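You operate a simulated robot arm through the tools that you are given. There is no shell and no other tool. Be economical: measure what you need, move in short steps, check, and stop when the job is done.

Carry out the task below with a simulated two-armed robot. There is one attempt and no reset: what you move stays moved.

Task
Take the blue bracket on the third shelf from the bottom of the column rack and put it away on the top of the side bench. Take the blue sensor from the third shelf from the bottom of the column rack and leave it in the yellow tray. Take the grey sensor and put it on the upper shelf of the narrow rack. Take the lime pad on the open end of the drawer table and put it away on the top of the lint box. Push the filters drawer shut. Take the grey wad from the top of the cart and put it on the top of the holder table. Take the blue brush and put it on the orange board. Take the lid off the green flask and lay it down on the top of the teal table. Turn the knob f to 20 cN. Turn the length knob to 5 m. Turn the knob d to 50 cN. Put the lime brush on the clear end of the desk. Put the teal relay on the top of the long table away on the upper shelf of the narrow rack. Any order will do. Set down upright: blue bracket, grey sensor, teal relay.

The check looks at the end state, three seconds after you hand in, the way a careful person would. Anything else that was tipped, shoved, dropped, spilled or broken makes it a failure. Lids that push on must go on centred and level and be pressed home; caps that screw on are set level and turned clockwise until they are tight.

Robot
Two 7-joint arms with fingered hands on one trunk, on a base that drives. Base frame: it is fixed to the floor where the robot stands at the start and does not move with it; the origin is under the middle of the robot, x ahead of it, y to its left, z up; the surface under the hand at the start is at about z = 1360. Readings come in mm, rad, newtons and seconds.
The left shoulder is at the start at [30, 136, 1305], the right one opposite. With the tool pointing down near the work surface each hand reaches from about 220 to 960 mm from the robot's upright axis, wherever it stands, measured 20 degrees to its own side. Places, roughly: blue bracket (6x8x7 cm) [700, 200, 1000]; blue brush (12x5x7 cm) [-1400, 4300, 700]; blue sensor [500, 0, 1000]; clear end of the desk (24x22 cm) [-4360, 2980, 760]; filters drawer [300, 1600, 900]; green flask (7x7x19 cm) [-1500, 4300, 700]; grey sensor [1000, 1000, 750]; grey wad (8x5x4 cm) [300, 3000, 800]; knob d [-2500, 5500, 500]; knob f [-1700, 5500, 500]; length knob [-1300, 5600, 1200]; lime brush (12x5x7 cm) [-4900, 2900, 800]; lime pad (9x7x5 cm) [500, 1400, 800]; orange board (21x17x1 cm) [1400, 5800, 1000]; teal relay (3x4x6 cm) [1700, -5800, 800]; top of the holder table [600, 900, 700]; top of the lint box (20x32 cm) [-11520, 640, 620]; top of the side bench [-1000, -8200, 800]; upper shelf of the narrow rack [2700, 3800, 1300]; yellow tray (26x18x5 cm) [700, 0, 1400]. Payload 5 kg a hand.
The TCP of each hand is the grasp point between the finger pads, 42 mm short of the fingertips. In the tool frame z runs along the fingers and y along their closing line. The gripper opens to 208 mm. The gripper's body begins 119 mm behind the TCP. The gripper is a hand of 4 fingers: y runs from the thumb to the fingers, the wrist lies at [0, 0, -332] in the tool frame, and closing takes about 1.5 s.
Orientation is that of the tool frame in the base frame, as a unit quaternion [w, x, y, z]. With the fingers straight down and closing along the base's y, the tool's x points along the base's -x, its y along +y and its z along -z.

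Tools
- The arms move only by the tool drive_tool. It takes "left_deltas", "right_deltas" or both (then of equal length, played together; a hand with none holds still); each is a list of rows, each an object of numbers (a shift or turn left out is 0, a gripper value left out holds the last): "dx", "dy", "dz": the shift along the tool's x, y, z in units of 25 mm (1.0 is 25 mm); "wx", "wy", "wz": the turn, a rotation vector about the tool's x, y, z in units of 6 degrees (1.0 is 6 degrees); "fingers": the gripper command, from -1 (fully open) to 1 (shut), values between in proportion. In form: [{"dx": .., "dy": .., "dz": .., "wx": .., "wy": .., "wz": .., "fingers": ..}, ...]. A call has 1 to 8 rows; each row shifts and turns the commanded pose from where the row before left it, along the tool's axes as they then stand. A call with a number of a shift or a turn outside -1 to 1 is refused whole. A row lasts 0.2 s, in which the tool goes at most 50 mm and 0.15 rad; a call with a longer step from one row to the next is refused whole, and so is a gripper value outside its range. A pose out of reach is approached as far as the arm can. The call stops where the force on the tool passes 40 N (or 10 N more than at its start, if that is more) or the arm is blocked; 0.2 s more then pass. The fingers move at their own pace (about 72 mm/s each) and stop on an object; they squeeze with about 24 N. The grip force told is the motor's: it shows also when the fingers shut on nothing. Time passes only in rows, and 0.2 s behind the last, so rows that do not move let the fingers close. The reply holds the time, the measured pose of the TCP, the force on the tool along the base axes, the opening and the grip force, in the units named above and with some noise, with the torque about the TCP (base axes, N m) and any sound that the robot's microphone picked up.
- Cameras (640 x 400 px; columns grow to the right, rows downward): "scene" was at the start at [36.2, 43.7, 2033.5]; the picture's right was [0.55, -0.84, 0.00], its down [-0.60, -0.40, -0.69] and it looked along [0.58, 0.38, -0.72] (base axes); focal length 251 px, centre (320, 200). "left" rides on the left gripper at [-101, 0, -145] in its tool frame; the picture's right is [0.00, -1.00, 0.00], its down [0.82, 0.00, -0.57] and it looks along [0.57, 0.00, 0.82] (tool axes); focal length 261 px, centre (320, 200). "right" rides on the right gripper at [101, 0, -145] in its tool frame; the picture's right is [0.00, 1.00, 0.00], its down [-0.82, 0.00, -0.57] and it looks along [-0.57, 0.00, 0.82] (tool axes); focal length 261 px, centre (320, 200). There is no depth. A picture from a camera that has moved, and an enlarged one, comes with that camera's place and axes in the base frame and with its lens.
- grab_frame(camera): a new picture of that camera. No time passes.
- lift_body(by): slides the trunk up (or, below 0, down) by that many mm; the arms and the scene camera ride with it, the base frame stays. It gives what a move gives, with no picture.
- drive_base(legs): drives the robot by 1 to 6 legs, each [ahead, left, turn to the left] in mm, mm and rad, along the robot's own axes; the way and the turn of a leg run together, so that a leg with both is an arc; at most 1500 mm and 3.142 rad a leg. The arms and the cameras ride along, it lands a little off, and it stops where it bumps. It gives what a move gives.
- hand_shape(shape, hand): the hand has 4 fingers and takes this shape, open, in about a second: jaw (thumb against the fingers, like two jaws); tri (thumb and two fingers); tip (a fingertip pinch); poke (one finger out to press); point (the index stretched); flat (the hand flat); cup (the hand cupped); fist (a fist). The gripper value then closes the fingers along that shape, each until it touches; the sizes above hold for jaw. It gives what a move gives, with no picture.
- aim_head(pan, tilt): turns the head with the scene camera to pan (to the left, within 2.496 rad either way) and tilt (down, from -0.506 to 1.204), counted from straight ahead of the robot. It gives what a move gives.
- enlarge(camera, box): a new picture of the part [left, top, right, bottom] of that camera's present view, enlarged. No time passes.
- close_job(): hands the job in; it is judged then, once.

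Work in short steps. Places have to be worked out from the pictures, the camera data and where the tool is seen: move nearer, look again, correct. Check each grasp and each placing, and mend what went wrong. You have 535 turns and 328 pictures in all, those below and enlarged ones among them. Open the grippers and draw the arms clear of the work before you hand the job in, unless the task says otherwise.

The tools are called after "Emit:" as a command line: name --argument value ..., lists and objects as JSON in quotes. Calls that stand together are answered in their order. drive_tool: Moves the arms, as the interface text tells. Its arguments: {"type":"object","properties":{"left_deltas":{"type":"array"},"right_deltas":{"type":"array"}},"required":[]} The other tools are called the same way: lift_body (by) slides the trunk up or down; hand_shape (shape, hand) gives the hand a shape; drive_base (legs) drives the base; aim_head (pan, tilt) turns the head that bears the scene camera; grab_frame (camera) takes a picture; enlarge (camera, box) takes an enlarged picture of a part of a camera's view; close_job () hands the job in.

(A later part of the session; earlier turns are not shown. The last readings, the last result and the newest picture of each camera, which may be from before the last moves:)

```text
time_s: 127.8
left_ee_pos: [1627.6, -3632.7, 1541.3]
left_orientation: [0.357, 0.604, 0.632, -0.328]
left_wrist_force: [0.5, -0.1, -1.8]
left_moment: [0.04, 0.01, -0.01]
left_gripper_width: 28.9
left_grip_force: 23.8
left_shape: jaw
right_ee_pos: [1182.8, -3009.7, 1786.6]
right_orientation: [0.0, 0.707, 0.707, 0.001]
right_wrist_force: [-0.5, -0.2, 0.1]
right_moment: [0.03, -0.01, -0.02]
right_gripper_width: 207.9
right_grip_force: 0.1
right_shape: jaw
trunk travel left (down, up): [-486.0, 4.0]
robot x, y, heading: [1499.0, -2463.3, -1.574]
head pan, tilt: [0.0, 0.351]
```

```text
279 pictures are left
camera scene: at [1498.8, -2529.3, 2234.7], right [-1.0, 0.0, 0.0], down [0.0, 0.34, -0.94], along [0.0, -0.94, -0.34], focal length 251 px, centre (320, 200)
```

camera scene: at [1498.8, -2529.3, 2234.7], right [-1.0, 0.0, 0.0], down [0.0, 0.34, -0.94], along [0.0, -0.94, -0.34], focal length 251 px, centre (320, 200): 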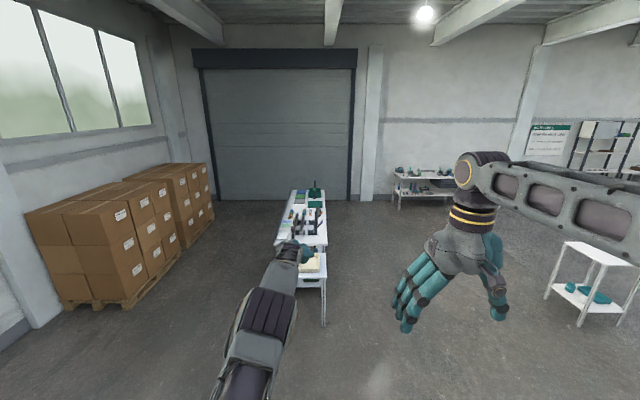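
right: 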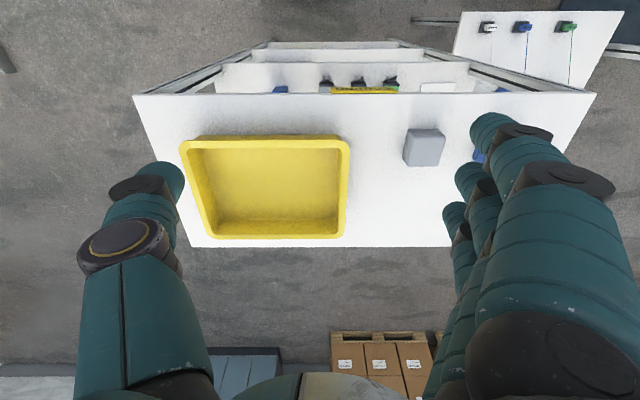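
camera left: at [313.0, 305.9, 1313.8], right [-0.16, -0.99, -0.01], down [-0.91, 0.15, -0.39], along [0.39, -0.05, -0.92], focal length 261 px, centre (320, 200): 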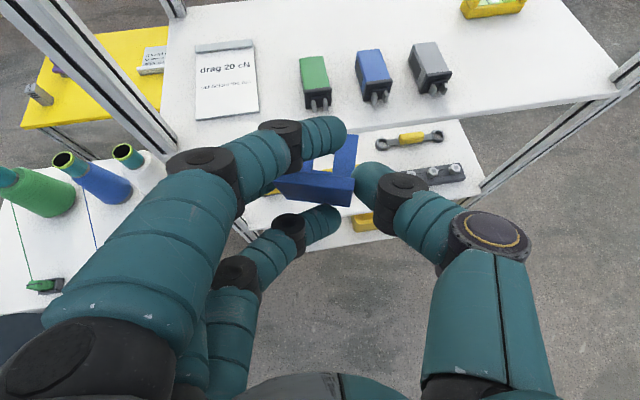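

The long table lies ahead at x≈1500–2000, y<−4700. I zoom on it and on the bench against the far wall.

Emit:
enlarge --camera "scene" --box '[260, 165, 360, 300]'

Emit:
enlarge --camera "scene" --box '[380, 130, 640, 330]'

```text
2.96 times, centred on (310, 232) of scene
camera zoom: at [1498.8, -2529.3, 2234.7], right [-1.0, 0.0, 0.0], down [0.0, 0.34, -0.94], along [0.0, -0.94, -0.34], focal length 745 px, centre (350, 104)
```

zoom: 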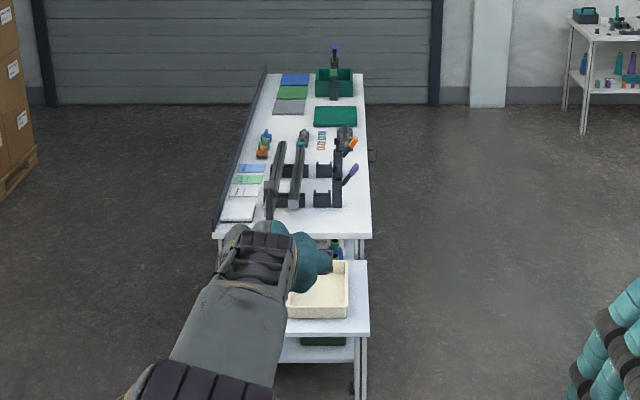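

```text
2.00 times, centred on (510, 230) of scene
camera zoom: at [1498.8, -2529.3, 2234.7], right [-1.0, 0.0, 0.0], down [0.0, 0.34, -0.94], along [0.0, -0.94, -0.34], focal length 503 px, centre (-60, 140)
```

zoom: 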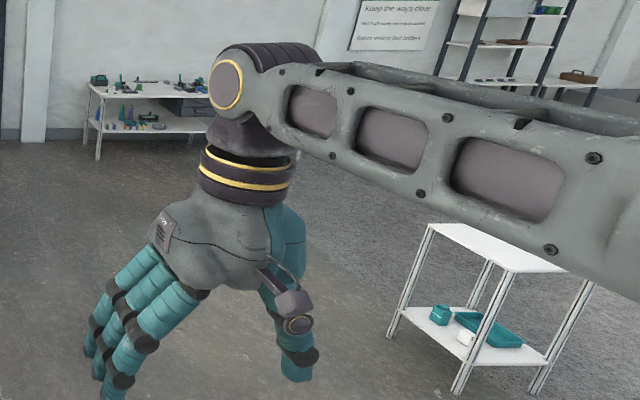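

I drive toward the wall bench, between long table and white table.

Emit:
drive_base --legs '[[0, 0, -0.517], [1475, 0, 0], [1475, 0, 0], [1300, 0, 0], [0, 0, 0.517]]'

Emit:
aim_head --pan -0.1 --tilt 0.6

Emit:
grab_frame --camera "scene"

```text
time_s: 151.1
left_ee_pos: [-498.1, -7326.8, 1541.0]
left_orientation: [0.358, 0.603, 0.634, -0.327]
left_wrist_force: [0.3, -0.2, -2.4]
left_moment: [0.02, -0.02, 0.02]
left_gripper_width: 28.6
left_grip_force: 24.1
left_shape: jaw
right_ee_pos: [-943.6, -6704.6, 1787.0]
right_orientation: [0.0, 0.707, 0.707, 0.0]
right_wrist_force: [0.1, -0.8, 0.9]
right_moment: [0.05, 0.02, -0.02]
right_gripper_width: 207.7
right_grip_force: 0.1
right_shape: jaw
trunk travel left (down, up): [-486.0, 4.0]
robot x, y, heading: [-627.9, -6159.4, -1.572]
head pan, tilt: [0.0, 0.351]
```

```text
time_s: 151.9
left_ee_pos: [-497.6, -7326.8, 1542.1]
left_orientation: [0.359, 0.602, 0.634, -0.327]
left_wrist_force: [1.3, -0.1, -1.9]
left_moment: [0.08, 0.01, -0.04]
left_gripper_width: 29.1
left_grip_force: 23.7
left_shape: jaw
right_ee_pos: [-943.6, -6703.7, 1785.9]
right_orientation: [0.0, 0.706, 0.708, 0.0]
right_wrist_force: [0.0, -0.6, -0.3]
right_moment: [0.0, 0.06, 0.01]
right_gripper_width: 207.9
right_grip_force: 0.0
right_shape: jaw
trunk travel left (down, up): [-486.0, 4.0]
robot x, y, heading: [-626.7, -6160.8, -1.572]
head pan, tilt: [-0.099, 0.6]
```

```text
276 pictures are left
camera scene: at [-636.6, -6218.8, 2212.1], right [-0.99, 0.1, 0.0], down [0.06, 0.56, -0.83], along [-0.08, -0.82, -0.56], focal length 251 px, centre (320, 200)
```

scene: 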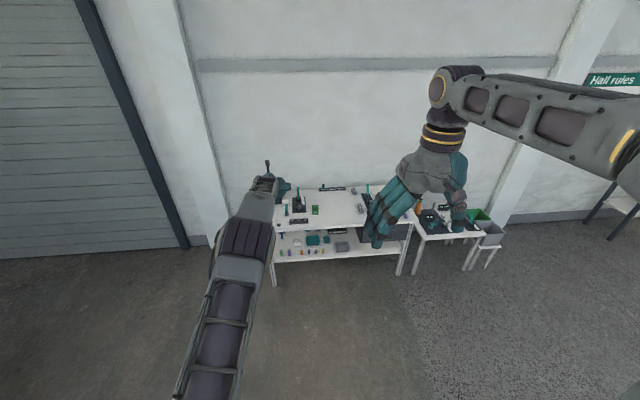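

I zoom on the two benches to decide which is the side bench and where it is free.

Emit:
enlarge --camera "scene" --box '[250, 160, 420, 290]'

Emit:
enlarge --camera "scene" --box '[380, 180, 520, 290]'

```text
3.08 times, centred on (335, 225) of scene
camera zoom: at [-636.6, -6218.8, 2212.1], right [-0.99, 0.1, 0.0], down [0.06, 0.56, -0.83], along [-0.08, -0.82, -0.56], focal length 773 px, centre (274, 123)
```

zoom: 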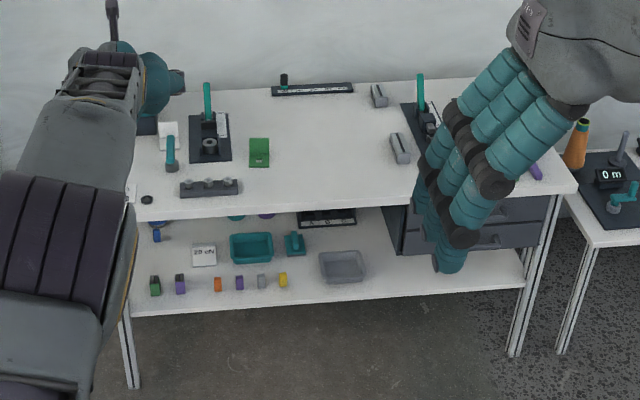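

```text
3.64 times, centred on (450, 235) of scene
camera zoom: at [-636.6, -6218.8, 2212.1], right [-0.99, 0.1, 0.0], down [0.06, 0.56, -0.83], along [-0.08, -0.82, -0.56], focal length 914 px, centre (-153, 73)
```

zoom: 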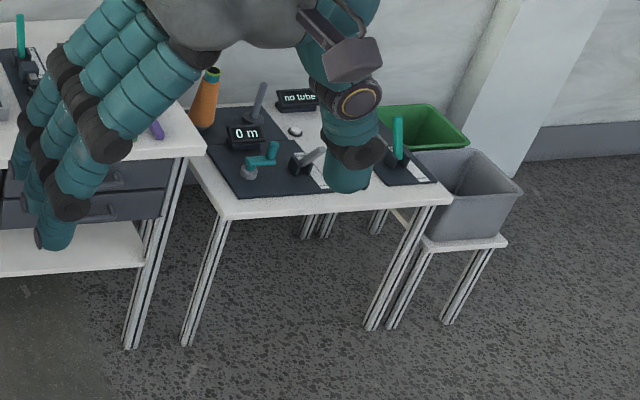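

The large bench (front y≈−7870, x −1680…−300, top ≈790) matches "side bench"; there is a free patch at ≈[−982,−8000]. I line up with it and lower the trunk.

Emit:
drive_base --legs '[[0, -484, 0], [450, 0, 0]]'

Emit:
lift_body --by -400

Emit:
drive_tool --left_deltas '[{"wy": 0.7}, {"wy": 0.7}, {"wy": 0.7}]'

Emit:
grab_frame --camera "left"

Emit:
grab_frame --camera "scene"

```text
time_s: 157.1
left_ee_pos: [-973.5, -7768.2, 1542.7]
left_orientation: [0.358, 0.601, 0.635, -0.327]
left_wrist_force: [-0.4, 1.0, -1.6]
left_moment: [0.08, 0.04, 0.0]
left_gripper_width: 28.7
left_grip_force: 24.2
left_shape: jaw
right_ee_pos: [-1422.3, -7148.7, 1787.3]
right_orientation: [0.001, 0.705, 0.709, -0.001]
right_wrist_force: [0.1, 0.3, -0.5]
right_moment: [-0.07, 0.01, -0.01]
right_gripper_width: 207.8
right_grip_force: 0.0
right_shape: jaw
trunk travel left (down, up): [-486.0, 4.0]
robot x, y, heading: [-1111.2, -6606.1, -1.569]
head pan, tilt: [-0.099, 0.6]
```

```text
time_s: 160.9
left_ee_pos: [-974.3, -7768.3, 1140.9]
left_orientation: [0.359, 0.602, 0.634, -0.328]
left_wrist_force: [-0.6, -1.0, -0.9]
left_moment: [0.07, -0.02, 0.02]
left_gripper_width: 28.8
left_grip_force: 23.3
left_shape: jaw
right_ee_pos: [-1422.9, -7149.1, 1386.4]
right_orientation: [0.001, 0.705, 0.709, -0.001]
right_wrist_force: [-0.4, 1.4, -0.3]
right_moment: [0.0, -0.03, 0.01]
right_gripper_width: 208.0
right_grip_force: 0.0
right_shape: jaw
trunk travel left (down, up): [-86.0, 404.0]
robot x, y, heading: [-1109.1, -6600.1, -1.572]
head pan, tilt: [-0.099, 0.6]
```

```text
time_s: 161.7
left_ee_pos: [-973.3, -7771.0, 1138.5]
left_orientation: [0.287, 0.634, 0.671, -0.258]
left_wrist_force: [0.8, -0.8, -2.0]
left_moment: [0.01, 0.06, -0.03]
left_gripper_width: 28.7
left_grip_force: 24.0
left_shape: jaw
right_ee_pos: [-1423.0, -7150.7, 1386.8]
right_orientation: [-0.001, 0.704, 0.71, 0.0]
right_wrist_force: [-0.2, -1.1, -0.8]
right_moment: [0.06, 0.05, -0.02]
right_gripper_width: 207.8
right_grip_force: 0.1
right_shape: jaw
trunk travel left (down, up): [-86.0, 404.0]
robot x, y, heading: [-1107.8, -6604.8, -1.566]
head pan, tilt: [-0.099, 0.6]
```

```text
273 pictures are left
camera left: at [-977.8, -7738.7, 1312.1], right [-1.0, -0.07, -0.01], down [-0.06, 0.98, -0.18], along [0.03, -0.18, -0.98], focal length 261 px, centre (320, 200)
```

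left: 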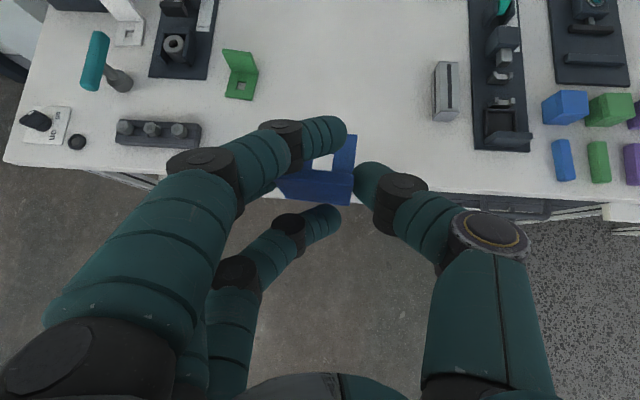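

```text
272 pictures are left
camera scene: at [-1117.4, -6663.4, 1811.9], right [-1.0, 0.1, 0.0], down [0.05, 0.56, -0.82], along [-0.08, -0.82, -0.57], focal length 251 px, centre (320, 200)
```

scene: 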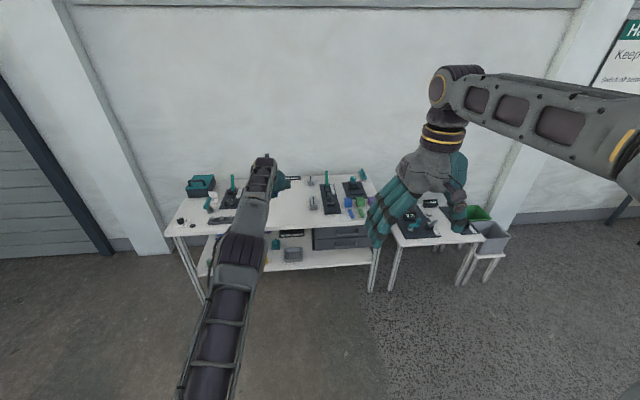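

Free patch is right ahead. I drive in 205 mm (25 mm to the right), then lower trunk and arm.

Emit:
drive_base --legs '[[205, -25, 0]]'

Emit:
lift_body --by -86

Emit:
drive_tool --left_deltas '[{"dx": 0.72, "dz": 0.69}, {"dx": 0.72, "dz": 0.69}, {"dx": 0.72, "dz": 0.69}, {"dx": 0.72, "dz": 0.69}, {"dx": 0.72, "dz": 0.69}, {"dx": 0.72, "dz": 0.69}]'

Emit:
grab_frame --camera "left"

Emit:
grab_frame --camera "scene"

```text
time_s: 163.3
left_ee_pos: [-995.3, -7975.2, 1139.8]
left_orientation: [0.287, 0.633, 0.671, -0.258]
left_wrist_force: [-1.2, -0.2, -2.5]
left_moment: [0.02, -0.02, 0.03]
left_gripper_width: 28.8
left_grip_force: 24.3
left_shape: jaw
right_ee_pos: [-1446.2, -7355.9, 1385.3]
right_orientation: [0.0, 0.704, 0.71, 0.0]
right_wrist_force: [0.1, -0.8, -0.3]
right_moment: [0.14, 0.02, -0.03]
right_gripper_width: 207.9
right_grip_force: 0.1
right_shape: jaw
trunk travel left (down, up): [-86.0, 404.0]
robot x, y, heading: [-1132.0, -6807.6, -1.562]
head pan, tilt: [-0.099, 0.6]
```

```text
time_s: 164.5
left_ee_pos: [-995.0, -7973.5, 1057.0]
left_orientation: [0.287, 0.632, 0.671, -0.259]
left_wrist_force: [0.7, 0.9, -1.5]
left_moment: [0.07, -0.03, -0.02]
left_gripper_width: 28.7
left_grip_force: 24.0
left_shape: jaw
right_ee_pos: [-1445.2, -7353.9, 1300.8]
right_orientation: [0.0, 0.704, 0.71, 0.0]
right_wrist_force: [-0.7, 0.7, 0.7]
right_moment: [-0.08, 0.01, -0.02]
right_gripper_width: 207.9
right_grip_force: 0.0
right_shape: jaw
trunk travel left (down, up): [0.0, 490.0]
robot x, y, heading: [-1129.9, -6805.6, -1.567]
head pan, tilt: [-0.099, 0.6]
```

```text
time_s: 165.9
left_ee_pos: [-993.3, -7971.4, 904.6]
left_orientation: [0.286, 0.633, 0.671, -0.259]
left_wrist_force: [-0.1, -0.2, -0.9]
left_moment: [0.16, 0.05, -0.02]
left_gripper_width: 28.6
left_grip_force: 24.4
left_shape: jaw
right_ee_pos: [-1445.4, -7356.0, 1299.7]
right_orientation: [0.0, 0.704, 0.71, 0.0]
right_wrist_force: [-0.5, 0.3, 0.0]
right_moment: [0.06, 0.01, 0.01]
right_gripper_width: 207.8
right_grip_force: 0.0
right_shape: jaw
trunk travel left (down, up): [0.0, 490.0]
robot x, y, heading: [-1130.4, -6806.5, -1.564]
head pan, tilt: [-0.099, 0.6]
```

```text
271 pictures are left
camera left: at [-997.1, -7939.7, 1077.8], right [-1.0, -0.07, -0.01], down [-0.07, 0.98, -0.18], along [0.03, -0.18, -0.98], focal length 261 px, centre (320, 200)
```

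left: 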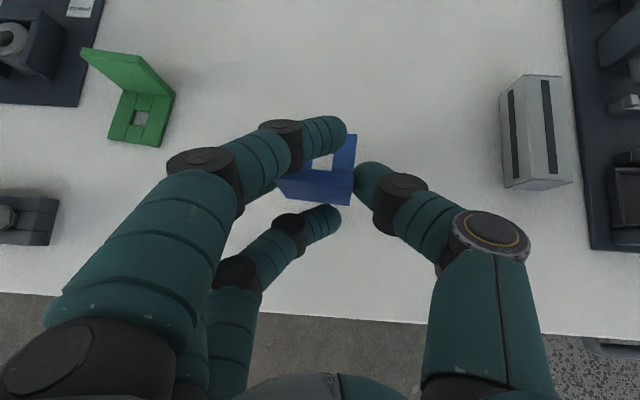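

```text
270 pictures are left
camera scene: at [-1141.8, -6867.5, 1726.0], right [-1.0, 0.09, 0.0], down [0.05, 0.56, -0.82], along [-0.08, -0.82, -0.57], focal length 251 px, centre (320, 200)
```

scene: 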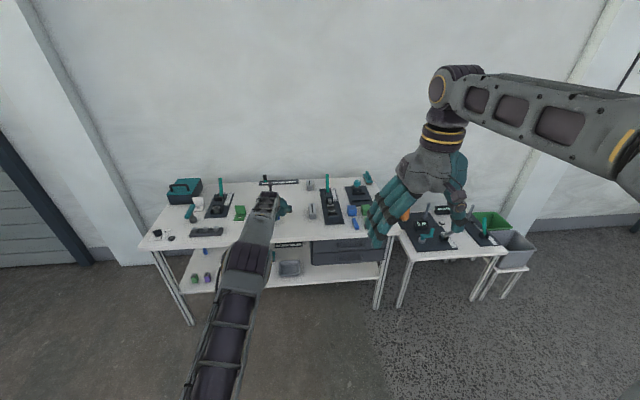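

Clear area around. I feel down gently in 5 mm rows.

Emit:
drive_tool --left_deltas '[{"dx": 0.15, "dz": 0.14}, {"dx": 0.15, "dz": 0.14}, {"dx": 0.15, "dz": 0.14}, {"dx": 0.15, "dz": 0.14}, {"dx": 0.15, "dz": 0.14}, {"dx": 0.1, "dz": 0.09}, {"dx": 0.1, "dz": 0.09}]'

```text
time_s: 167.5
left_ee_pos: [-991.7, -7969.8, 871.6]
left_orientation: [0.288, 0.633, 0.671, -0.258]
left_wrist_force: [0.3, -0.7, -1.6]
left_moment: [0.02, -0.01, -0.05]
left_gripper_width: 28.7
left_grip_force: 24.2
left_shape: jaw
right_ee_pos: [-1446.9, -7355.0, 1299.8]
right_orientation: [0.0, 0.704, 0.71, -0.001]
right_wrist_force: [-0.1, -0.5, -0.1]
right_moment: [0.04, -0.01, 0.02]
right_gripper_width: 208.1
right_grip_force: 0.0
right_shape: jaw
trunk travel left (down, up): [0.0, 490.0]
robot x, y, heading: [-1129.6, -6807.7, -1.567]
head pan, tilt: [-0.099, 0.6]
```

No contact yet; continue down.

Emit:
drive_tool --left_deltas '[{"dx": 0.12, "dz": 0.11}, {"dx": 0.12, "dz": 0.11}, {"dx": 0.12, "dz": 0.11}, {"dx": 0.12, "dz": 0.11}]'

```text
time_s: 168.5
left_ee_pos: [-994.6, -7970.7, 863.7]
left_orientation: [0.289, 0.632, 0.669, -0.262]
left_wrist_force: [-3.2, -0.3, 19.4]
left_moment: [-0.38, -0.38, -0.09]
left_gripper_width: 29.2
left_grip_force: 23.8
left_shape: jaw
right_ee_pos: [-1445.2, -7353.2, 1300.8]
right_orientation: [0.001, 0.704, 0.71, -0.001]
right_wrist_force: [0.1, 0.7, -0.3]
right_moment: [-0.02, -0.01, 0.03]
right_gripper_width: 207.9
right_grip_force: 0.1
right_shape: jaw
trunk travel left (down, up): [0.0, 490.0]
robot x, y, heading: [-1135.0, -6808.5, -1.565]
head pan, tilt: [-0.099, 0.6]
```

Contact. I ease up 2 mm and open the hand, then look.

Emit:
drive_tool --left_deltas '[{"dx": -0.06, "dz": -0.055}, {"fingers": 0.0}, {}, {}, {}]'

Emit:
grab_frame --camera "left"

```text
time_s: 169.7
left_ee_pos: [-991.2, -7968.7, 861.0]
left_orientation: [0.288, 0.633, 0.671, -0.259]
left_wrist_force: [-6.6, 0.5, 15.8]
left_moment: [0.14, -0.48, 0.07]
left_gripper_width: 99.9
left_grip_force: 0.1
left_shape: jaw
right_ee_pos: [-1444.6, -7352.9, 1300.2]
right_orientation: [0.001, 0.704, 0.71, 0.0]
right_wrist_force: [-0.2, 0.1, -0.3]
right_moment: [-0.05, 0.02, 0.0]
right_gripper_width: 207.7
right_grip_force: 0.1
right_shape: jaw
trunk travel left (down, up): [0.0, 490.0]
robot x, y, heading: [-1135.7, -6808.1, -1.563]
head pan, tilt: [-0.099, 0.6]
```

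```text
269 pictures are left
camera left: at [-997.7, -7936.7, 1032.9], right [-1.0, -0.07, -0.01], down [-0.06, 0.98, -0.18], along [0.03, -0.18, -0.98], focal length 261 px, centre (320, 200)
```

left: 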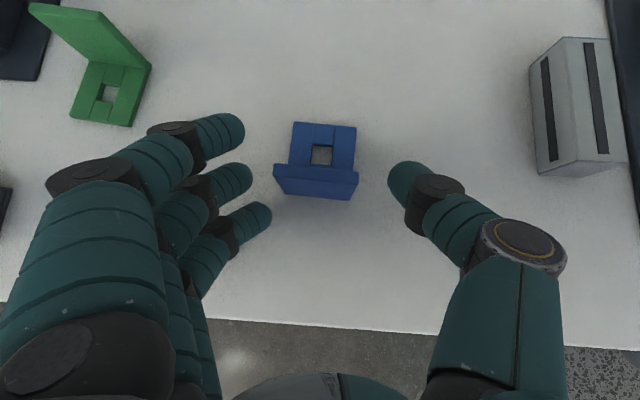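

Bracket stands upright on the side bench. I raise straight up and back away.

Emit:
lift_body --by 300

Emit:
drive_base --legs '[[-450, 0, 0]]'

Emit:
grab_frame --camera "scene"

```text
time_s: 172.7
left_ee_pos: [-992.0, -7969.0, 1158.1]
left_orientation: [0.287, 0.633, 0.672, -0.258]
left_wrist_force: [1.1, 0.5, 0.1]
left_moment: [0.01, 0.02, -0.03]
left_gripper_width: 102.8
left_grip_force: 0.1
left_shape: jaw
right_ee_pos: [-1444.2, -7355.3, 1600.7]
right_orientation: [0.0, 0.704, 0.71, -0.001]
right_wrist_force: [0.1, -0.5, 0.0]
right_moment: [0.04, -0.05, 0.02]
right_gripper_width: 207.8
right_grip_force: 0.0
right_shape: jaw
trunk travel left (down, up): [-300.0, 190.0]
robot x, y, heading: [-1134.0, -6806.3, -1.568]
head pan, tilt: [-0.099, 0.6]
```

```text
time_s: 175.4
left_ee_pos: [-993.8, -7521.3, 1159.4]
left_orientation: [0.287, 0.633, 0.671, -0.258]
left_wrist_force: [0.5, -0.1, 1.4]
left_moment: [-0.01, -0.02, 0.0]
left_gripper_width: 103.0
left_grip_force: 0.1
left_shape: jaw
right_ee_pos: [-1447.9, -6905.4, 1601.1]
right_orientation: [0.001, 0.703, 0.711, -0.002]
right_wrist_force: [-0.3, -0.1, -0.4]
right_moment: [-0.01, 0.02, -0.01]
right_gripper_width: 207.7
right_grip_force: 0.1
right_shape: jaw
trunk travel left (down, up): [-300.0, 190.0]
robot x, y, heading: [-1133.9, -6357.7, -1.559]
head pan, tilt: [-0.099, 0.6]
```

```text
268 pictures are left
camera scene: at [-1144.8, -6417.7, 2026.0], right [-1.0, 0.09, 0.0], down [0.05, 0.56, -0.82], along [-0.08, -0.82, -0.57], focal length 251 px, centre (320, 200)
```

scene: 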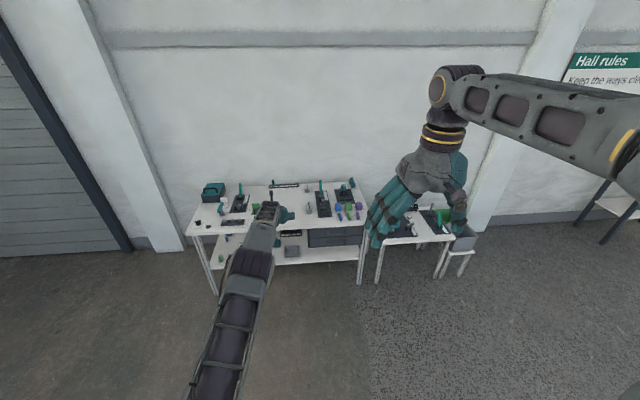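

Done with the bracket. Next the teal relay on the long table: I turn to face +x and approach from its west side.

Emit:
lift_body --by 150

Emit:
drive_base --legs '[[0, 0, 1.56], [1200, 550, 0]]'

Emit:
aim_head --pan 0 --tilt 0.5

Emit:
grab_frame --camera "scene"

```text
time_s: 177.2
left_ee_pos: [-994.1, -7521.0, 1307.3]
left_orientation: [0.286, 0.633, 0.671, -0.258]
left_wrist_force: [-1.0, -0.1, -0.2]
left_moment: [0.01, 0.01, -0.03]
left_gripper_width: 103.0
left_grip_force: 0.1
left_shape: jaw
right_ee_pos: [-1448.6, -6905.6, 1750.1]
right_orientation: [-0.001, 0.703, 0.711, 0.0]
right_wrist_force: [-0.6, 0.4, 0.1]
right_moment: [0.0, 0.02, 0.01]
right_gripper_width: 208.0
right_grip_force: 0.1
right_shape: jaw
trunk travel left (down, up): [-450.0, 40.0]
robot x, y, heading: [-1129.5, -6356.5, -1.564]
head pan, tilt: [-0.099, 0.6]
```

```text
time_s: 187.6
left_ee_pos: [1222.9, -5694.0, 1308.8]
left_orientation: [0.386, -0.02, 0.922, 0.018]
left_wrist_force: [-0.6, 0.7, 0.2]
left_moment: [0.0, -0.02, 0.0]
left_gripper_width: 103.4
left_grip_force: 0.0
left_shape: jaw
right_ee_pos: [600.9, -6137.4, 1750.3]
right_orientation: [0.0, 0.004, 1.0, 0.0]
right_wrist_force: [0.0, 0.1, -1.1]
right_moment: [0.02, 0.01, -0.04]
right_gripper_width: 207.8
right_grip_force: 0.1
right_shape: jaw
trunk travel left (down, up): [-450.0, 40.0]
robot x, y, heading: [52.8, -5815.9, -0.005]
head pan, tilt: [-0.099, 0.6]
```

```text
time_s: 188.2
left_ee_pos: [1221.8, -5695.4, 1307.1]
left_orientation: [0.385, -0.021, 0.923, 0.019]
left_wrist_force: [-0.5, -0.7, 0.2]
left_moment: [0.01, 0.0, 0.02]
left_gripper_width: 103.2
left_grip_force: 0.0
left_shape: jaw
right_ee_pos: [599.9, -6137.9, 1750.4]
right_orientation: [0.0, 0.004, 1.0, 0.0]
right_wrist_force: [0.0, 0.1, 0.6]
right_moment: [0.0, 0.01, 0.0]
right_gripper_width: 207.9
right_grip_force: 0.1
right_shape: jaw
trunk travel left (down, up): [-450.0, 40.0]
robot x, y, heading: [57.5, -5817.6, -0.011]
head pan, tilt: [0.0, 0.499]
```

```text
267 pictures are left
camera scene: at [118.6, -5817.1, 2185.1], right [-0.01, -1.0, 0.0], down [-0.48, 0.0, -0.88], along [0.88, -0.01, -0.48], focal length 251 px, centre (320, 200)
```

scene: 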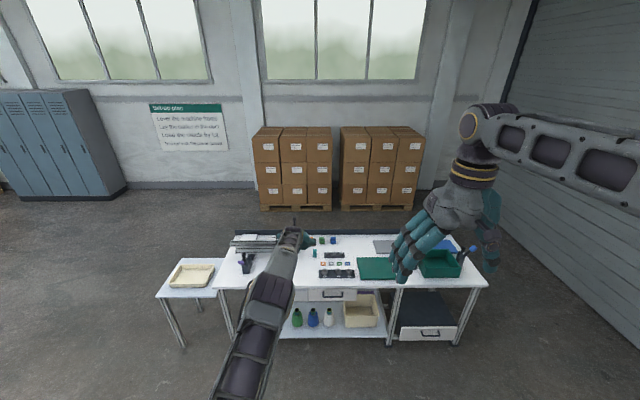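

Emit:
enlarge --camera "scene" --box '[210, 220, 500, 300]'

Emit:
enlarge --camera "scene" --box '[290, 228, 370, 284]'

```text
2.21 times, centred on (355, 260) of scene
camera zoom: at [118.6, -5817.1, 2185.1], right [-0.01, -1.0, 0.0], down [-0.48, 0.0, -0.88], along [0.88, -0.01, -0.48], focal length 555 px, centre (243, 68)
```

zoom: 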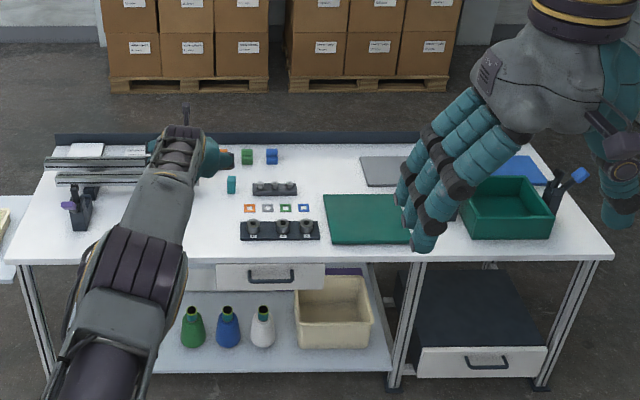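

```text
7.14 times, centred on (330, 256) of scene
camera zoom: at [118.6, -5817.1, 2185.1], right [-0.01, -1.0, 0.0], down [-0.48, 0.0, -0.88], along [0.88, -0.01, -0.48], focal length 1796 px, centre (249, -200)
```

zoom: 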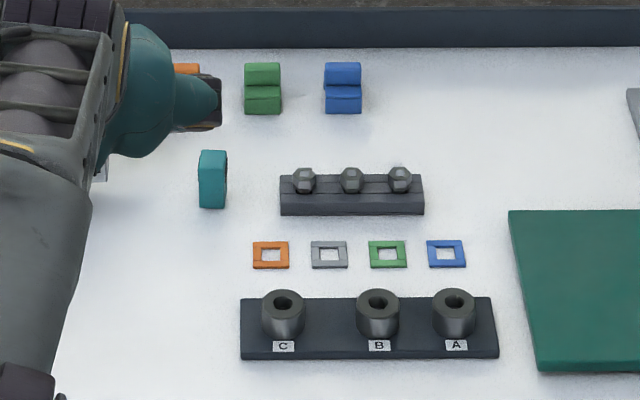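

The teal block at ≈[1705,−5793] is the relay. I move the left hand toward it and look from its camera.

Emit:
drive_base --legs '[[340, -95, 0.01]]'

Emit:
lift_body --by -250

Emit:
drive_tool --left_deltas '[{"fingers": 0.35}, {}]'

Emit:
grab_frame --camera "left"

```text
time_s: 190.5
left_ee_pos: [1559.2, -5777.8, 1308.7]
left_orientation: [0.385, -0.024, 0.922, 0.019]
left_wrist_force: [0.0, 0.0, 0.1]
left_moment: [-0.03, -0.02, 0.0]
left_gripper_width: 102.9
left_grip_force: 0.0
left_shape: jaw
right_ee_pos: [941.4, -6227.3, 1750.4]
right_orientation: [0.001, -0.004, 1.0, 0.0]
right_wrist_force: [0.6, 0.2, -0.3]
right_moment: [0.02, 0.0, 0.0]
right_gripper_width: 208.2
right_grip_force: 0.0
right_shape: jaw
trunk travel left (down, up): [-450.0, 40.0]
robot x, y, heading: [394.0, -5909.2, -0.001]
head pan, tilt: [0.0, 0.499]
```

```text
time_s: 193.1
left_ee_pos: [1558.7, -5777.4, 1059.5]
left_orientation: [0.386, -0.024, 0.922, 0.019]
left_wrist_force: [-0.8, -0.7, -0.4]
left_moment: [0.01, 0.04, 0.0]
left_gripper_width: 102.8
left_grip_force: 0.0
left_shape: jaw
right_ee_pos: [942.0, -6227.3, 1500.0]
right_orientation: [0.001, -0.002, 1.0, 0.0]
right_wrist_force: [0.1, 0.4, -0.7]
right_moment: [0.01, 0.0, -0.01]
right_gripper_width: 207.9
right_grip_force: 0.0
right_shape: jaw
trunk travel left (down, up): [-200.0, 290.0]
robot x, y, heading: [397.6, -5912.7, -0.004]
head pan, tilt: [0.0, 0.499]
```

```text
time_s: 193.7
left_ee_pos: [1558.6, -5776.2, 1058.2]
left_orientation: [0.385, -0.024, 0.922, 0.019]
left_wrist_force: [-0.3, -0.4, 0.1]
left_moment: [0.0, -0.01, 0.02]
left_gripper_width: 68.4
left_grip_force: 0.0
left_shape: jaw
right_ee_pos: [942.3, -6227.9, 1499.7]
right_orientation: [0.001, -0.003, 1.0, 0.0]
right_wrist_force: [-0.5, -0.2, -1.1]
right_moment: [-0.01, 0.02, -0.01]
right_gripper_width: 208.0
right_grip_force: 0.0
right_shape: jaw
trunk travel left (down, up): [-200.0, 290.0]
robot x, y, heading: [397.3, -5912.5, 0.001]
head pan, tilt: [0.0, 0.499]
```

```text
264 pictures are left
camera left: at [1526.6, -5781.6, 1231.6], right [0.06, -1.0, -0.01], down [-0.98, -0.06, -0.18], along [0.18, 0.02, -0.98], focal length 261 px, centre (320, 200)
```

left: 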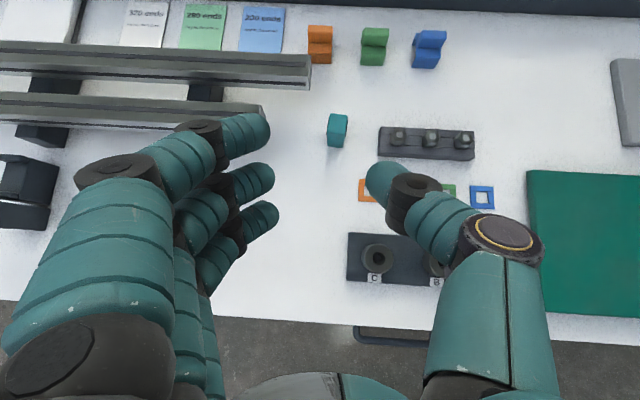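

Relay front-bottom at ≈[1701,−5790]; a rail end lies to its left, so I keep the opening small and descend vertically. Position above it first.

Emit:
drive_base --legs '[[139, -16, 0]]'

Emit:
drive_tool --left_deltas '[{"dx": 0.72, "dz": 0.69, "fingers": 0.5}, {"dx": 0.72, "dz": 0.69}, {"dx": 0.72, "dz": 0.69}, {"dx": 0.72, "dz": 0.69}]'

Emit:
grab_frame --camera "left"

```text
time_s: 195.0
left_ee_pos: [1697.6, -5791.3, 1057.4]
left_orientation: [0.385, -0.026, 0.922, 0.02]
left_wrist_force: [0.7, -0.1, -1.4]
left_moment: [0.04, -0.05, -0.02]
left_gripper_width: 68.1
left_grip_force: 0.1
left_shape: jaw
right_ee_pos: [1083.1, -6242.5, 1500.1]
right_orientation: [0.001, -0.003, 1.0, 0.0]
right_wrist_force: [1.0, 0.0, -0.4]
right_moment: [0.01, 0.16, -0.06]
right_gripper_width: 207.9
right_grip_force: 0.2
right_shape: jaw
trunk travel left (down, up): [-200.0, 290.0]
robot x, y, heading: [532.6, -5928.5, 0.004]
head pan, tilt: [0.0, 0.499]
```

```text
time_s: 196.0
left_ee_pos: [1697.2, -5791.1, 957.5]
left_orientation: [0.386, -0.026, 0.922, 0.02]
left_wrist_force: [1.1, 0.1, 0.5]
left_moment: [0.01, 0.11, 0.03]
left_gripper_width: 52.4
left_grip_force: 0.0
left_shape: jaw
right_ee_pos: [1083.4, -6241.9, 1499.3]
right_orientation: [0.001, -0.002, 1.0, -0.001]
right_wrist_force: [0.4, 0.0, -1.2]
right_moment: [-0.03, 0.17, 0.01]
right_gripper_width: 207.6
right_grip_force: 0.1
right_shape: jaw
trunk travel left (down, up): [-200.0, 290.0]
robot x, y, heading: [535.2, -5928.3, 0.002]
head pan, tilt: [0.0, 0.499]
```

```text
263 pictures are left
camera left: at [1664.5, -5794.9, 1130.8], right [0.07, -1.0, -0.01], down [-0.98, -0.06, -0.18], along [0.18, 0.03, -0.98], focal length 261 px, centre (320, 200)
```

left: 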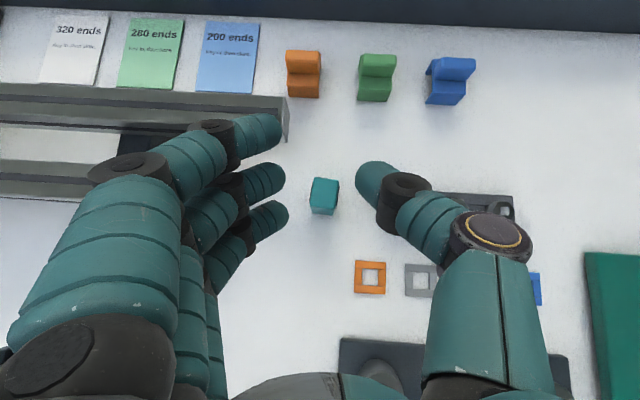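

Centred. I descend 90 mm more, watching the force.

Emit:
drive_tool --left_deltas '[{"dx": 0.65, "dz": 0.62}, {"dx": 0.65, "dz": 0.62}, {"dx": 0.65, "dz": 0.62}, {"dx": 0.3, "dz": 0.29}, {"dx": 0.2, "dz": 0.19}]'

Emit:
grab_frame --camera "left"

```text
time_s: 197.2
left_ee_pos: [1689.4, -5791.7, 874.9]
left_orientation: [0.385, -0.026, 0.922, 0.02]
left_wrist_force: [0.1, 0.4, 1.0]
left_moment: [-0.02, 0.02, -0.03]
left_gripper_width: 52.4
left_grip_force: 0.1
left_shape: jaw
left hand out of reach, approached as far as the arm can: row 4
right_ee_pos: [1080.8, -6242.3, 1499.9]
right_orientation: [0.0, -0.003, 1.0, 0.0]
right_wrist_force: [0.3, 0.3, -0.8]
right_moment: [-0.06, 0.04, 0.0]
right_gripper_width: 208.2
right_grip_force: 0.0
right_shape: jaw
trunk travel left (down, up): [-200.0, 290.0]
robot x, y, heading: [534.9, -5926.4, 0.004]
head pan, tilt: [0.0, 0.499]
```

```text
262 pictures are left
camera left: at [1657.5, -5795.5, 1047.4], right [0.07, -1.0, -0.01], down [-0.98, -0.06, -0.18], along [0.18, 0.02, -0.98], focal length 261 px, centre (320, 200)
```

left: 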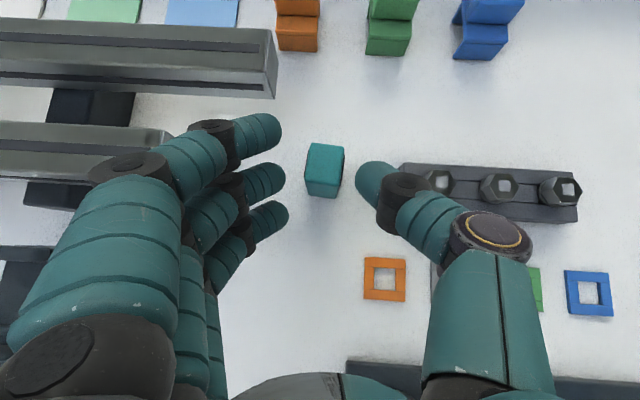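

Reach-limited slightly; I use base (+16 mm) and trunk (−14 mm) for the rest.

Emit:
drive_base --legs '[[16, 0, 0]]'

Emit:
lift_body --by -13

Emit:
drive_tool --left_deltas '[{"fingers": 1}, {}, {}, {}, {}]'

Emit:
grab_frame --camera "left"

```text
time_s: 198.0
left_ee_pos: [1703.8, -5791.6, 877.2]
left_orientation: [0.387, -0.026, 0.922, 0.02]
left_wrist_force: [-0.5, -0.7, -0.9]
left_moment: [0.01, -0.01, 0.02]
left_gripper_width: 52.6
left_grip_force: 0.0
left_shape: jaw
right_ee_pos: [1095.2, -6242.8, 1501.2]
right_orientation: [0.002, -0.002, 1.0, 0.0]
right_wrist_force: [0.3, 0.2, 0.1]
right_moment: [0.06, 0.04, 0.01]
right_gripper_width: 208.1
right_grip_force: 0.1
right_shape: jaw
trunk travel left (down, up): [-200.0, 290.0]
robot x, y, heading: [551.0, -5924.9, 0.005]
head pan, tilt: [0.0, 0.499]
```

```text
time_s: 198.6
left_ee_pos: [1706.6, -5791.3, 861.3]
left_orientation: [0.385, -0.026, 0.922, 0.02]
left_wrist_force: [0.9, 1.0, 0.8]
left_moment: [-0.01, 0.03, -0.02]
left_gripper_width: 52.4
left_grip_force: 0.0
left_shape: jaw
right_ee_pos: [1098.4, -6241.4, 1486.9]
right_orientation: [0.0, -0.003, 1.0, 0.0]
right_wrist_force: [0.2, 0.5, -0.8]
right_moment: [0.0, 0.11, -0.01]
right_gripper_width: 207.9
right_grip_force: 0.1
right_shape: jaw
trunk travel left (down, up): [-187.0, 303.0]
robot x, y, heading: [555.2, -5927.4, -0.001]
head pan, tilt: [0.0, 0.499]
```

```text
time_s: 199.8
left_ee_pos: [1706.3, -5790.8, 863.0]
left_orientation: [0.387, -0.026, 0.922, 0.02]
left_wrist_force: [-0.4, 1.5, 5.7]
left_moment: [0.18, -0.05, -0.03]
left_gripper_width: 14.0
left_grip_force: 24.0
left_shape: jaw
right_ee_pos: [1097.1, -6240.8, 1487.3]
right_orientation: [0.001, -0.003, 1.0, 0.0]
right_wrist_force: [-0.2, 0.2, -0.3]
right_moment: [0.0, 0.0, -0.01]
right_gripper_width: 207.9
right_grip_force: 0.0
right_shape: jaw
trunk travel left (down, up): [-187.0, 303.0]
robot x, y, heading: [549.9, -5931.8, 0.004]
head pan, tilt: [0.0, 0.499]
```

```text
261 pictures are left
camera left: at [1672.7, -5795.7, 1036.3], right [0.07, -1.0, -0.01], down [-0.98, -0.06, -0.18], along [0.18, 0.03, -0.98], focal length 261 px, centre (320, 200)
```

left: 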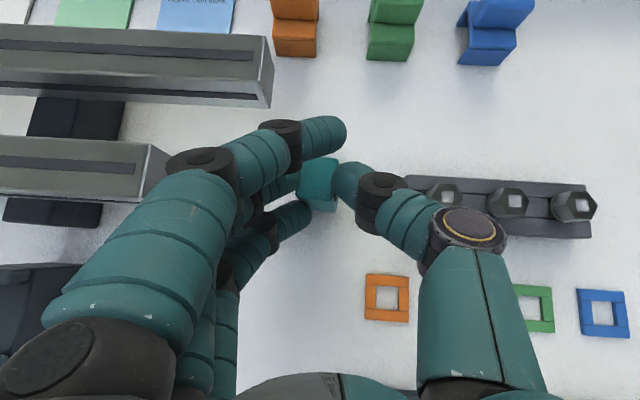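

Gripped. I raise the trunk and verify the hold.

Emit:
lift_body --by 300

Emit:
grab_frame --camera "left"

```text
time_s: 202.8
left_ee_pos: [1704.3, -5791.7, 1161.5]
left_orientation: [0.385, -0.026, 0.922, 0.021]
left_wrist_force: [0.4, -0.1, -1.0]
left_moment: [0.01, 0.03, -0.01]
left_gripper_width: 11.2
left_grip_force: 24.4
left_shape: jaw
right_ee_pos: [1098.3, -6241.8, 1788.7]
right_orientation: [0.0, -0.003, 1.0, 0.0]
right_wrist_force: [-0.1, -0.6, -0.8]
right_moment: [0.0, 0.01, -0.01]
right_gripper_width: 208.1
right_grip_force: 0.1
right_shape: jaw
trunk travel left (down, up): [-487.0, 3.0]
robot x, y, heading: [550.3, -5924.3, 0.003]
head pan, tilt: [0.0, 0.499]
```

```text
260 pictures are left
camera left: at [1672.9, -5795.9, 1334.5], right [0.07, -1.0, -0.01], down [-0.98, -0.06, -0.18], along [0.18, 0.03, -0.98], focal length 261 px, centre (320, 200)
```

left: 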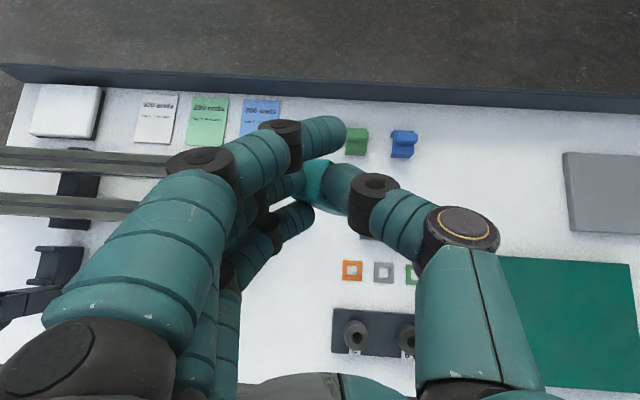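

The opening shrank slightly; I zoom in on the held relay.

Emit:
enlarge --camera "left" --box '[250, 110, 410, 240]'

```text
3.08 times, centred on (330, 175) of left
camera zoom: at [1672.9, -5795.9, 1334.5], right [0.07, -1.0, -0.01], down [-0.98, -0.06, -0.18], along [0.18, 0.03, -0.98], focal length 802 px, centre (289, 277)
```

zoom: 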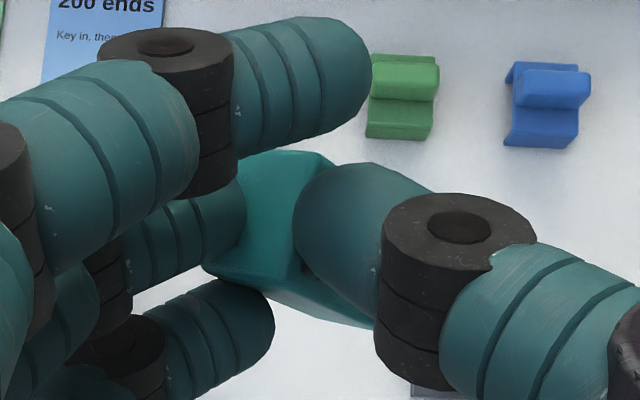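

The relay tilted in the pinch. I set it back down on the same free spot and regrasp it more firmly.

Emit:
lift_body --by -280

Emit:
grab_frame --camera "left"

Emit:
enlarge --camera "left" --box '[250, 110, 410, 240]'

```text
time_s: 205.6
left_ee_pos: [1705.0, -5791.0, 882.6]
left_orientation: [0.387, -0.025, 0.922, 0.02]
left_wrist_force: [0.0, -0.3, -0.1]
left_moment: [0.01, 0.05, 0.01]
left_gripper_width: 11.5
left_grip_force: 24.3
left_shape: jaw
right_ee_pos: [1096.4, -6241.8, 1506.2]
right_orientation: [0.001, -0.003, 1.0, 0.001]
right_wrist_force: [-0.5, -0.3, 0.7]
right_moment: [-0.01, 0.02, 0.0]
right_gripper_width: 207.9
right_grip_force: 0.2
right_shape: jaw
trunk travel left (down, up): [-207.0, 283.0]
robot x, y, heading: [550.7, -5924.8, 0.005]
head pan, tilt: [0.0, 0.499]
```

```text
258 pictures are left
camera left: at [1672.8, -5795.8, 1055.8], right [0.07, -1.0, -0.01], down [-0.98, -0.06, -0.18], along [0.18, 0.03, -0.98], focal length 261 px, centre (320, 200)
```

left: 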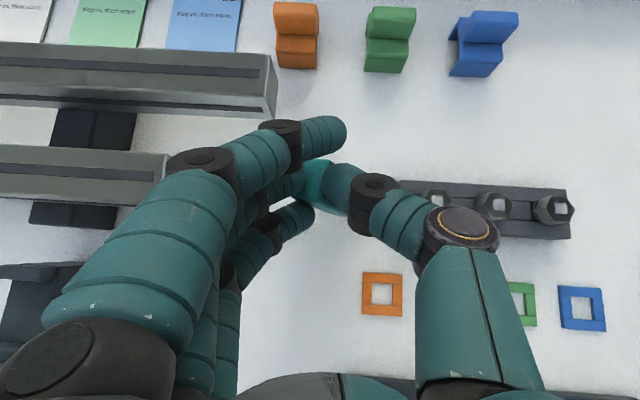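

```text
3.08 times, centred on (330, 175) of left
camera zoom: at [1672.8, -5795.8, 1055.8], right [0.07, -1.0, -0.01], down [-0.98, -0.06, -0.18], along [0.18, 0.03, -0.98], focal length 802 px, centre (289, 277)
```

zoom: 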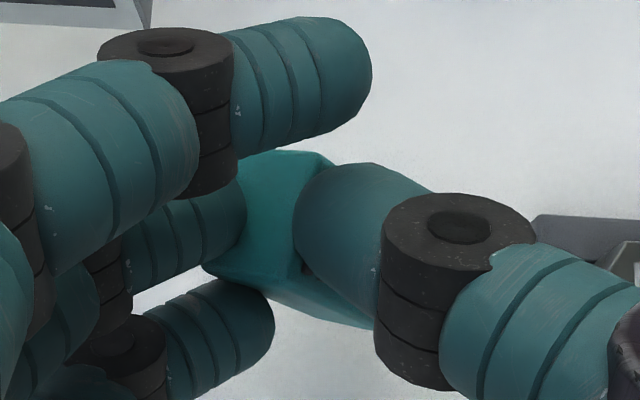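

I try the head camera for another view of the relay's attitude.

Emit:
aim_head --pan 0.1 --tilt 0.75

Emit:
enlarge --camera "scene" --box '[240, 140, 400, 240]'

```text
time_s: 206.4
left_ee_pos: [1705.1, -5791.7, 882.2]
left_orientation: [0.386, -0.026, 0.922, 0.021]
left_wrist_force: [-0.2, 0.4, -1.3]
left_moment: [0.02, 0.0, -0.06]
left_gripper_width: 11.0
left_grip_force: 23.8
left_shape: jaw
right_ee_pos: [1097.4, -6242.9, 1506.9]
right_orientation: [0.001, -0.003, 1.0, 0.0]
right_wrist_force: [-0.3, 0.2, 0.2]
right_moment: [0.0, 0.0, 0.0]
right_gripper_width: 207.9
right_grip_force: 0.0
right_shape: jaw
trunk travel left (down, up): [-207.0, 283.0]
robot x, y, heading: [554.5, -5927.3, 0.005]
head pan, tilt: [0.099, 0.75]
```

```text
4.00 times, centred on (320, 190) of scene
camera zoom: at [602.6, -5919.6, 1920.2], right [0.1, -0.99, 0.0], down [-0.68, -0.07, -0.73], along [0.73, 0.07, -0.68], focal length 1006 px, centre (320, 240)
```

zoom: 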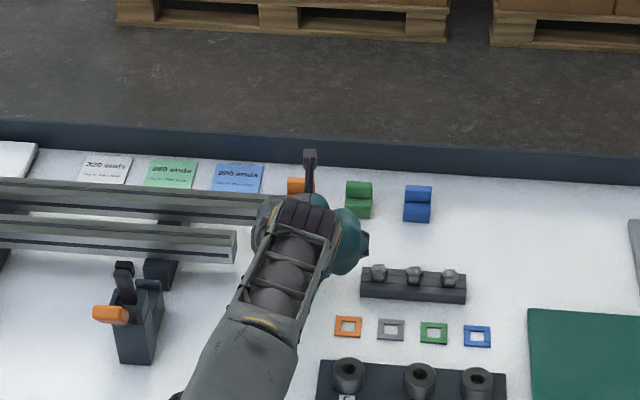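

The right hand's camera should see it from the side; I zoom there.

Emit:
enlarge --camera "right" --box '[380, 190, 500, 270]'

```text
5.00 times, centred on (440, 230) of right
camera zoom: at [995.7, -6242.0, 1652.3], right [0.0, 1.0, 0.0], down [0.82, 0.0, 0.57], along [0.57, 0.0, -0.82], focal length 1303 px, centre (-280, 50)
```

zoom: 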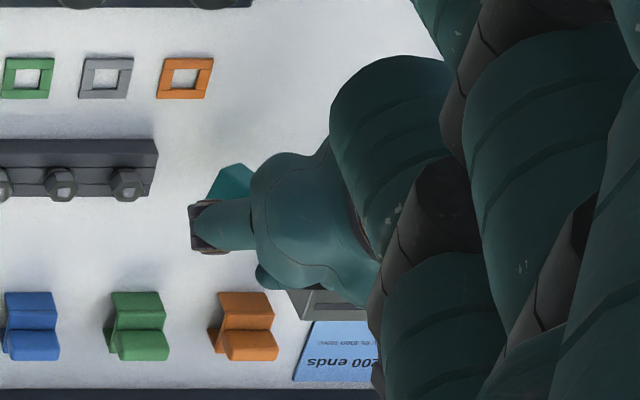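

It looks mostly yawed rather than tipped. I feel down to the table slowly.

Emit:
drive_tool --left_deltas '[{"dx": 0.1, "dz": 0.095}, {"dx": 0.1, "dz": 0.095}, {"dx": 0.1, "dz": 0.095}, {"dx": 0.1, "dz": 0.095}]'

```text
time_s: 207.4
left_ee_pos: [1698.7, -5787.1, 866.7]
left_orientation: [0.38, -0.027, 0.924, 0.021]
left_wrist_force: [0.0, -0.6, 0.4]
left_moment: [-0.04, 0.04, 0.01]
left_gripper_width: 10.9
left_grip_force: 23.6
left_shape: jaw
left hand out of reach, approached as far as the arm can: row 2, 4
right_ee_pos: [1097.5, -6241.3, 1508.3]
right_orientation: [0.0, -0.003, 1.0, 0.0]
right_wrist_force: [0.1, -0.9, -0.1]
right_moment: [-0.06, 0.0, -0.02]
right_gripper_width: 207.7
right_grip_force: 0.1
right_shape: jaw
trunk travel left (down, up): [-207.0, 283.0]
robot x, y, heading: [549.1, -5926.1, 0.006]
head pan, tilt: [0.099, 0.75]
```

Reach-limited, so I use small trunk steps.

Emit:
lift_body --by -5

Emit:
lift_body --by -4

```text
time_s: 207.9
left_ee_pos: [1700.0, -5787.7, 863.8]
left_orientation: [0.381, -0.026, 0.924, 0.021]
left_wrist_force: [1.4, 2.8, 7.9]
left_moment: [0.14, -0.16, 0.05]
left_gripper_width: 11.3
left_grip_force: 24.2
left_shape: jaw
right_ee_pos: [1096.5, -6241.4, 1502.6]
right_orientation: [0.001, -0.003, 1.0, 0.0]
right_wrist_force: [-0.6, -0.2, 0.0]
right_moment: [0.01, -0.03, -0.03]
right_gripper_width: 207.9
right_grip_force: 0.1
right_shape: jaw
trunk travel left (down, up): [-202.0, 288.0]
robot x, y, heading: [551.3, -5928.9, 0.003]
head pan, tilt: [0.099, 0.75]
```

```text
time_s: 208.5
left_ee_pos: [1698.6, -5787.3, 860.5]
left_orientation: [0.381, -0.026, 0.924, 0.021]
left_wrist_force: [-1.5, 3.3, 16.9]
left_moment: [0.02, -0.29, 0.04]
left_gripper_width: 11.9
left_grip_force: 24.2
left_shape: jaw
right_ee_pos: [1094.9, -6242.1, 1499.2]
right_orientation: [0.001, -0.004, 1.0, -0.001]
right_wrist_force: [1.1, -0.1, -0.7]
right_moment: [0.01, 0.02, -0.02]
right_gripper_width: 208.1
right_grip_force: 0.0
right_shape: jaw
trunk travel left (down, up): [-198.0, 292.0]
robot x, y, heading: [550.3, -5925.9, 0.001]
head pan, tilt: [0.099, 0.75]
```

Contact made. I open and look.

Emit:
drive_tool --left_deltas '[{"fingers": 0.45}, {}, {}]'

Emit:
enlarge --camera "left" --box '[200, 80, 440, 280]'

```text
time_s: 209.3
left_ee_pos: [1697.5, -5789.1, 855.3]
left_orientation: [0.378, -0.027, 0.925, 0.022]
left_wrist_force: [0.7, 0.2, 0.1]
left_moment: [-0.02, 0.01, -0.02]
left_gripper_width: 56.6
left_grip_force: 0.1
left_shape: jaw
right_ee_pos: [1096.9, -6241.3, 1498.4]
right_orientation: [0.0, -0.002, 1.0, 0.0]
right_wrist_force: [1.0, 0.4, -0.6]
right_moment: [-0.02, 0.07, 0.0]
right_gripper_width: 207.8
right_grip_force: 0.1
right_shape: jaw
trunk travel left (down, up): [-198.0, 292.0]
robot x, y, heading: [551.8, -5926.6, 0.01]
head pan, tilt: [0.099, 0.75]
```

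```text
2.00 times, centred on (320, 180) of left
camera zoom: at [1668.7, -5793.7, 1029.3], right [0.07, -1.0, -0.02], down [-0.98, -0.06, -0.17], along [0.17, 0.03, -0.99], focal length 521 px, centre (320, 240)
```

zoom: 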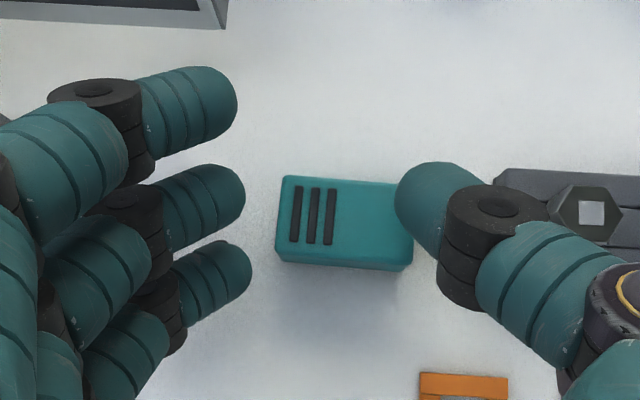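

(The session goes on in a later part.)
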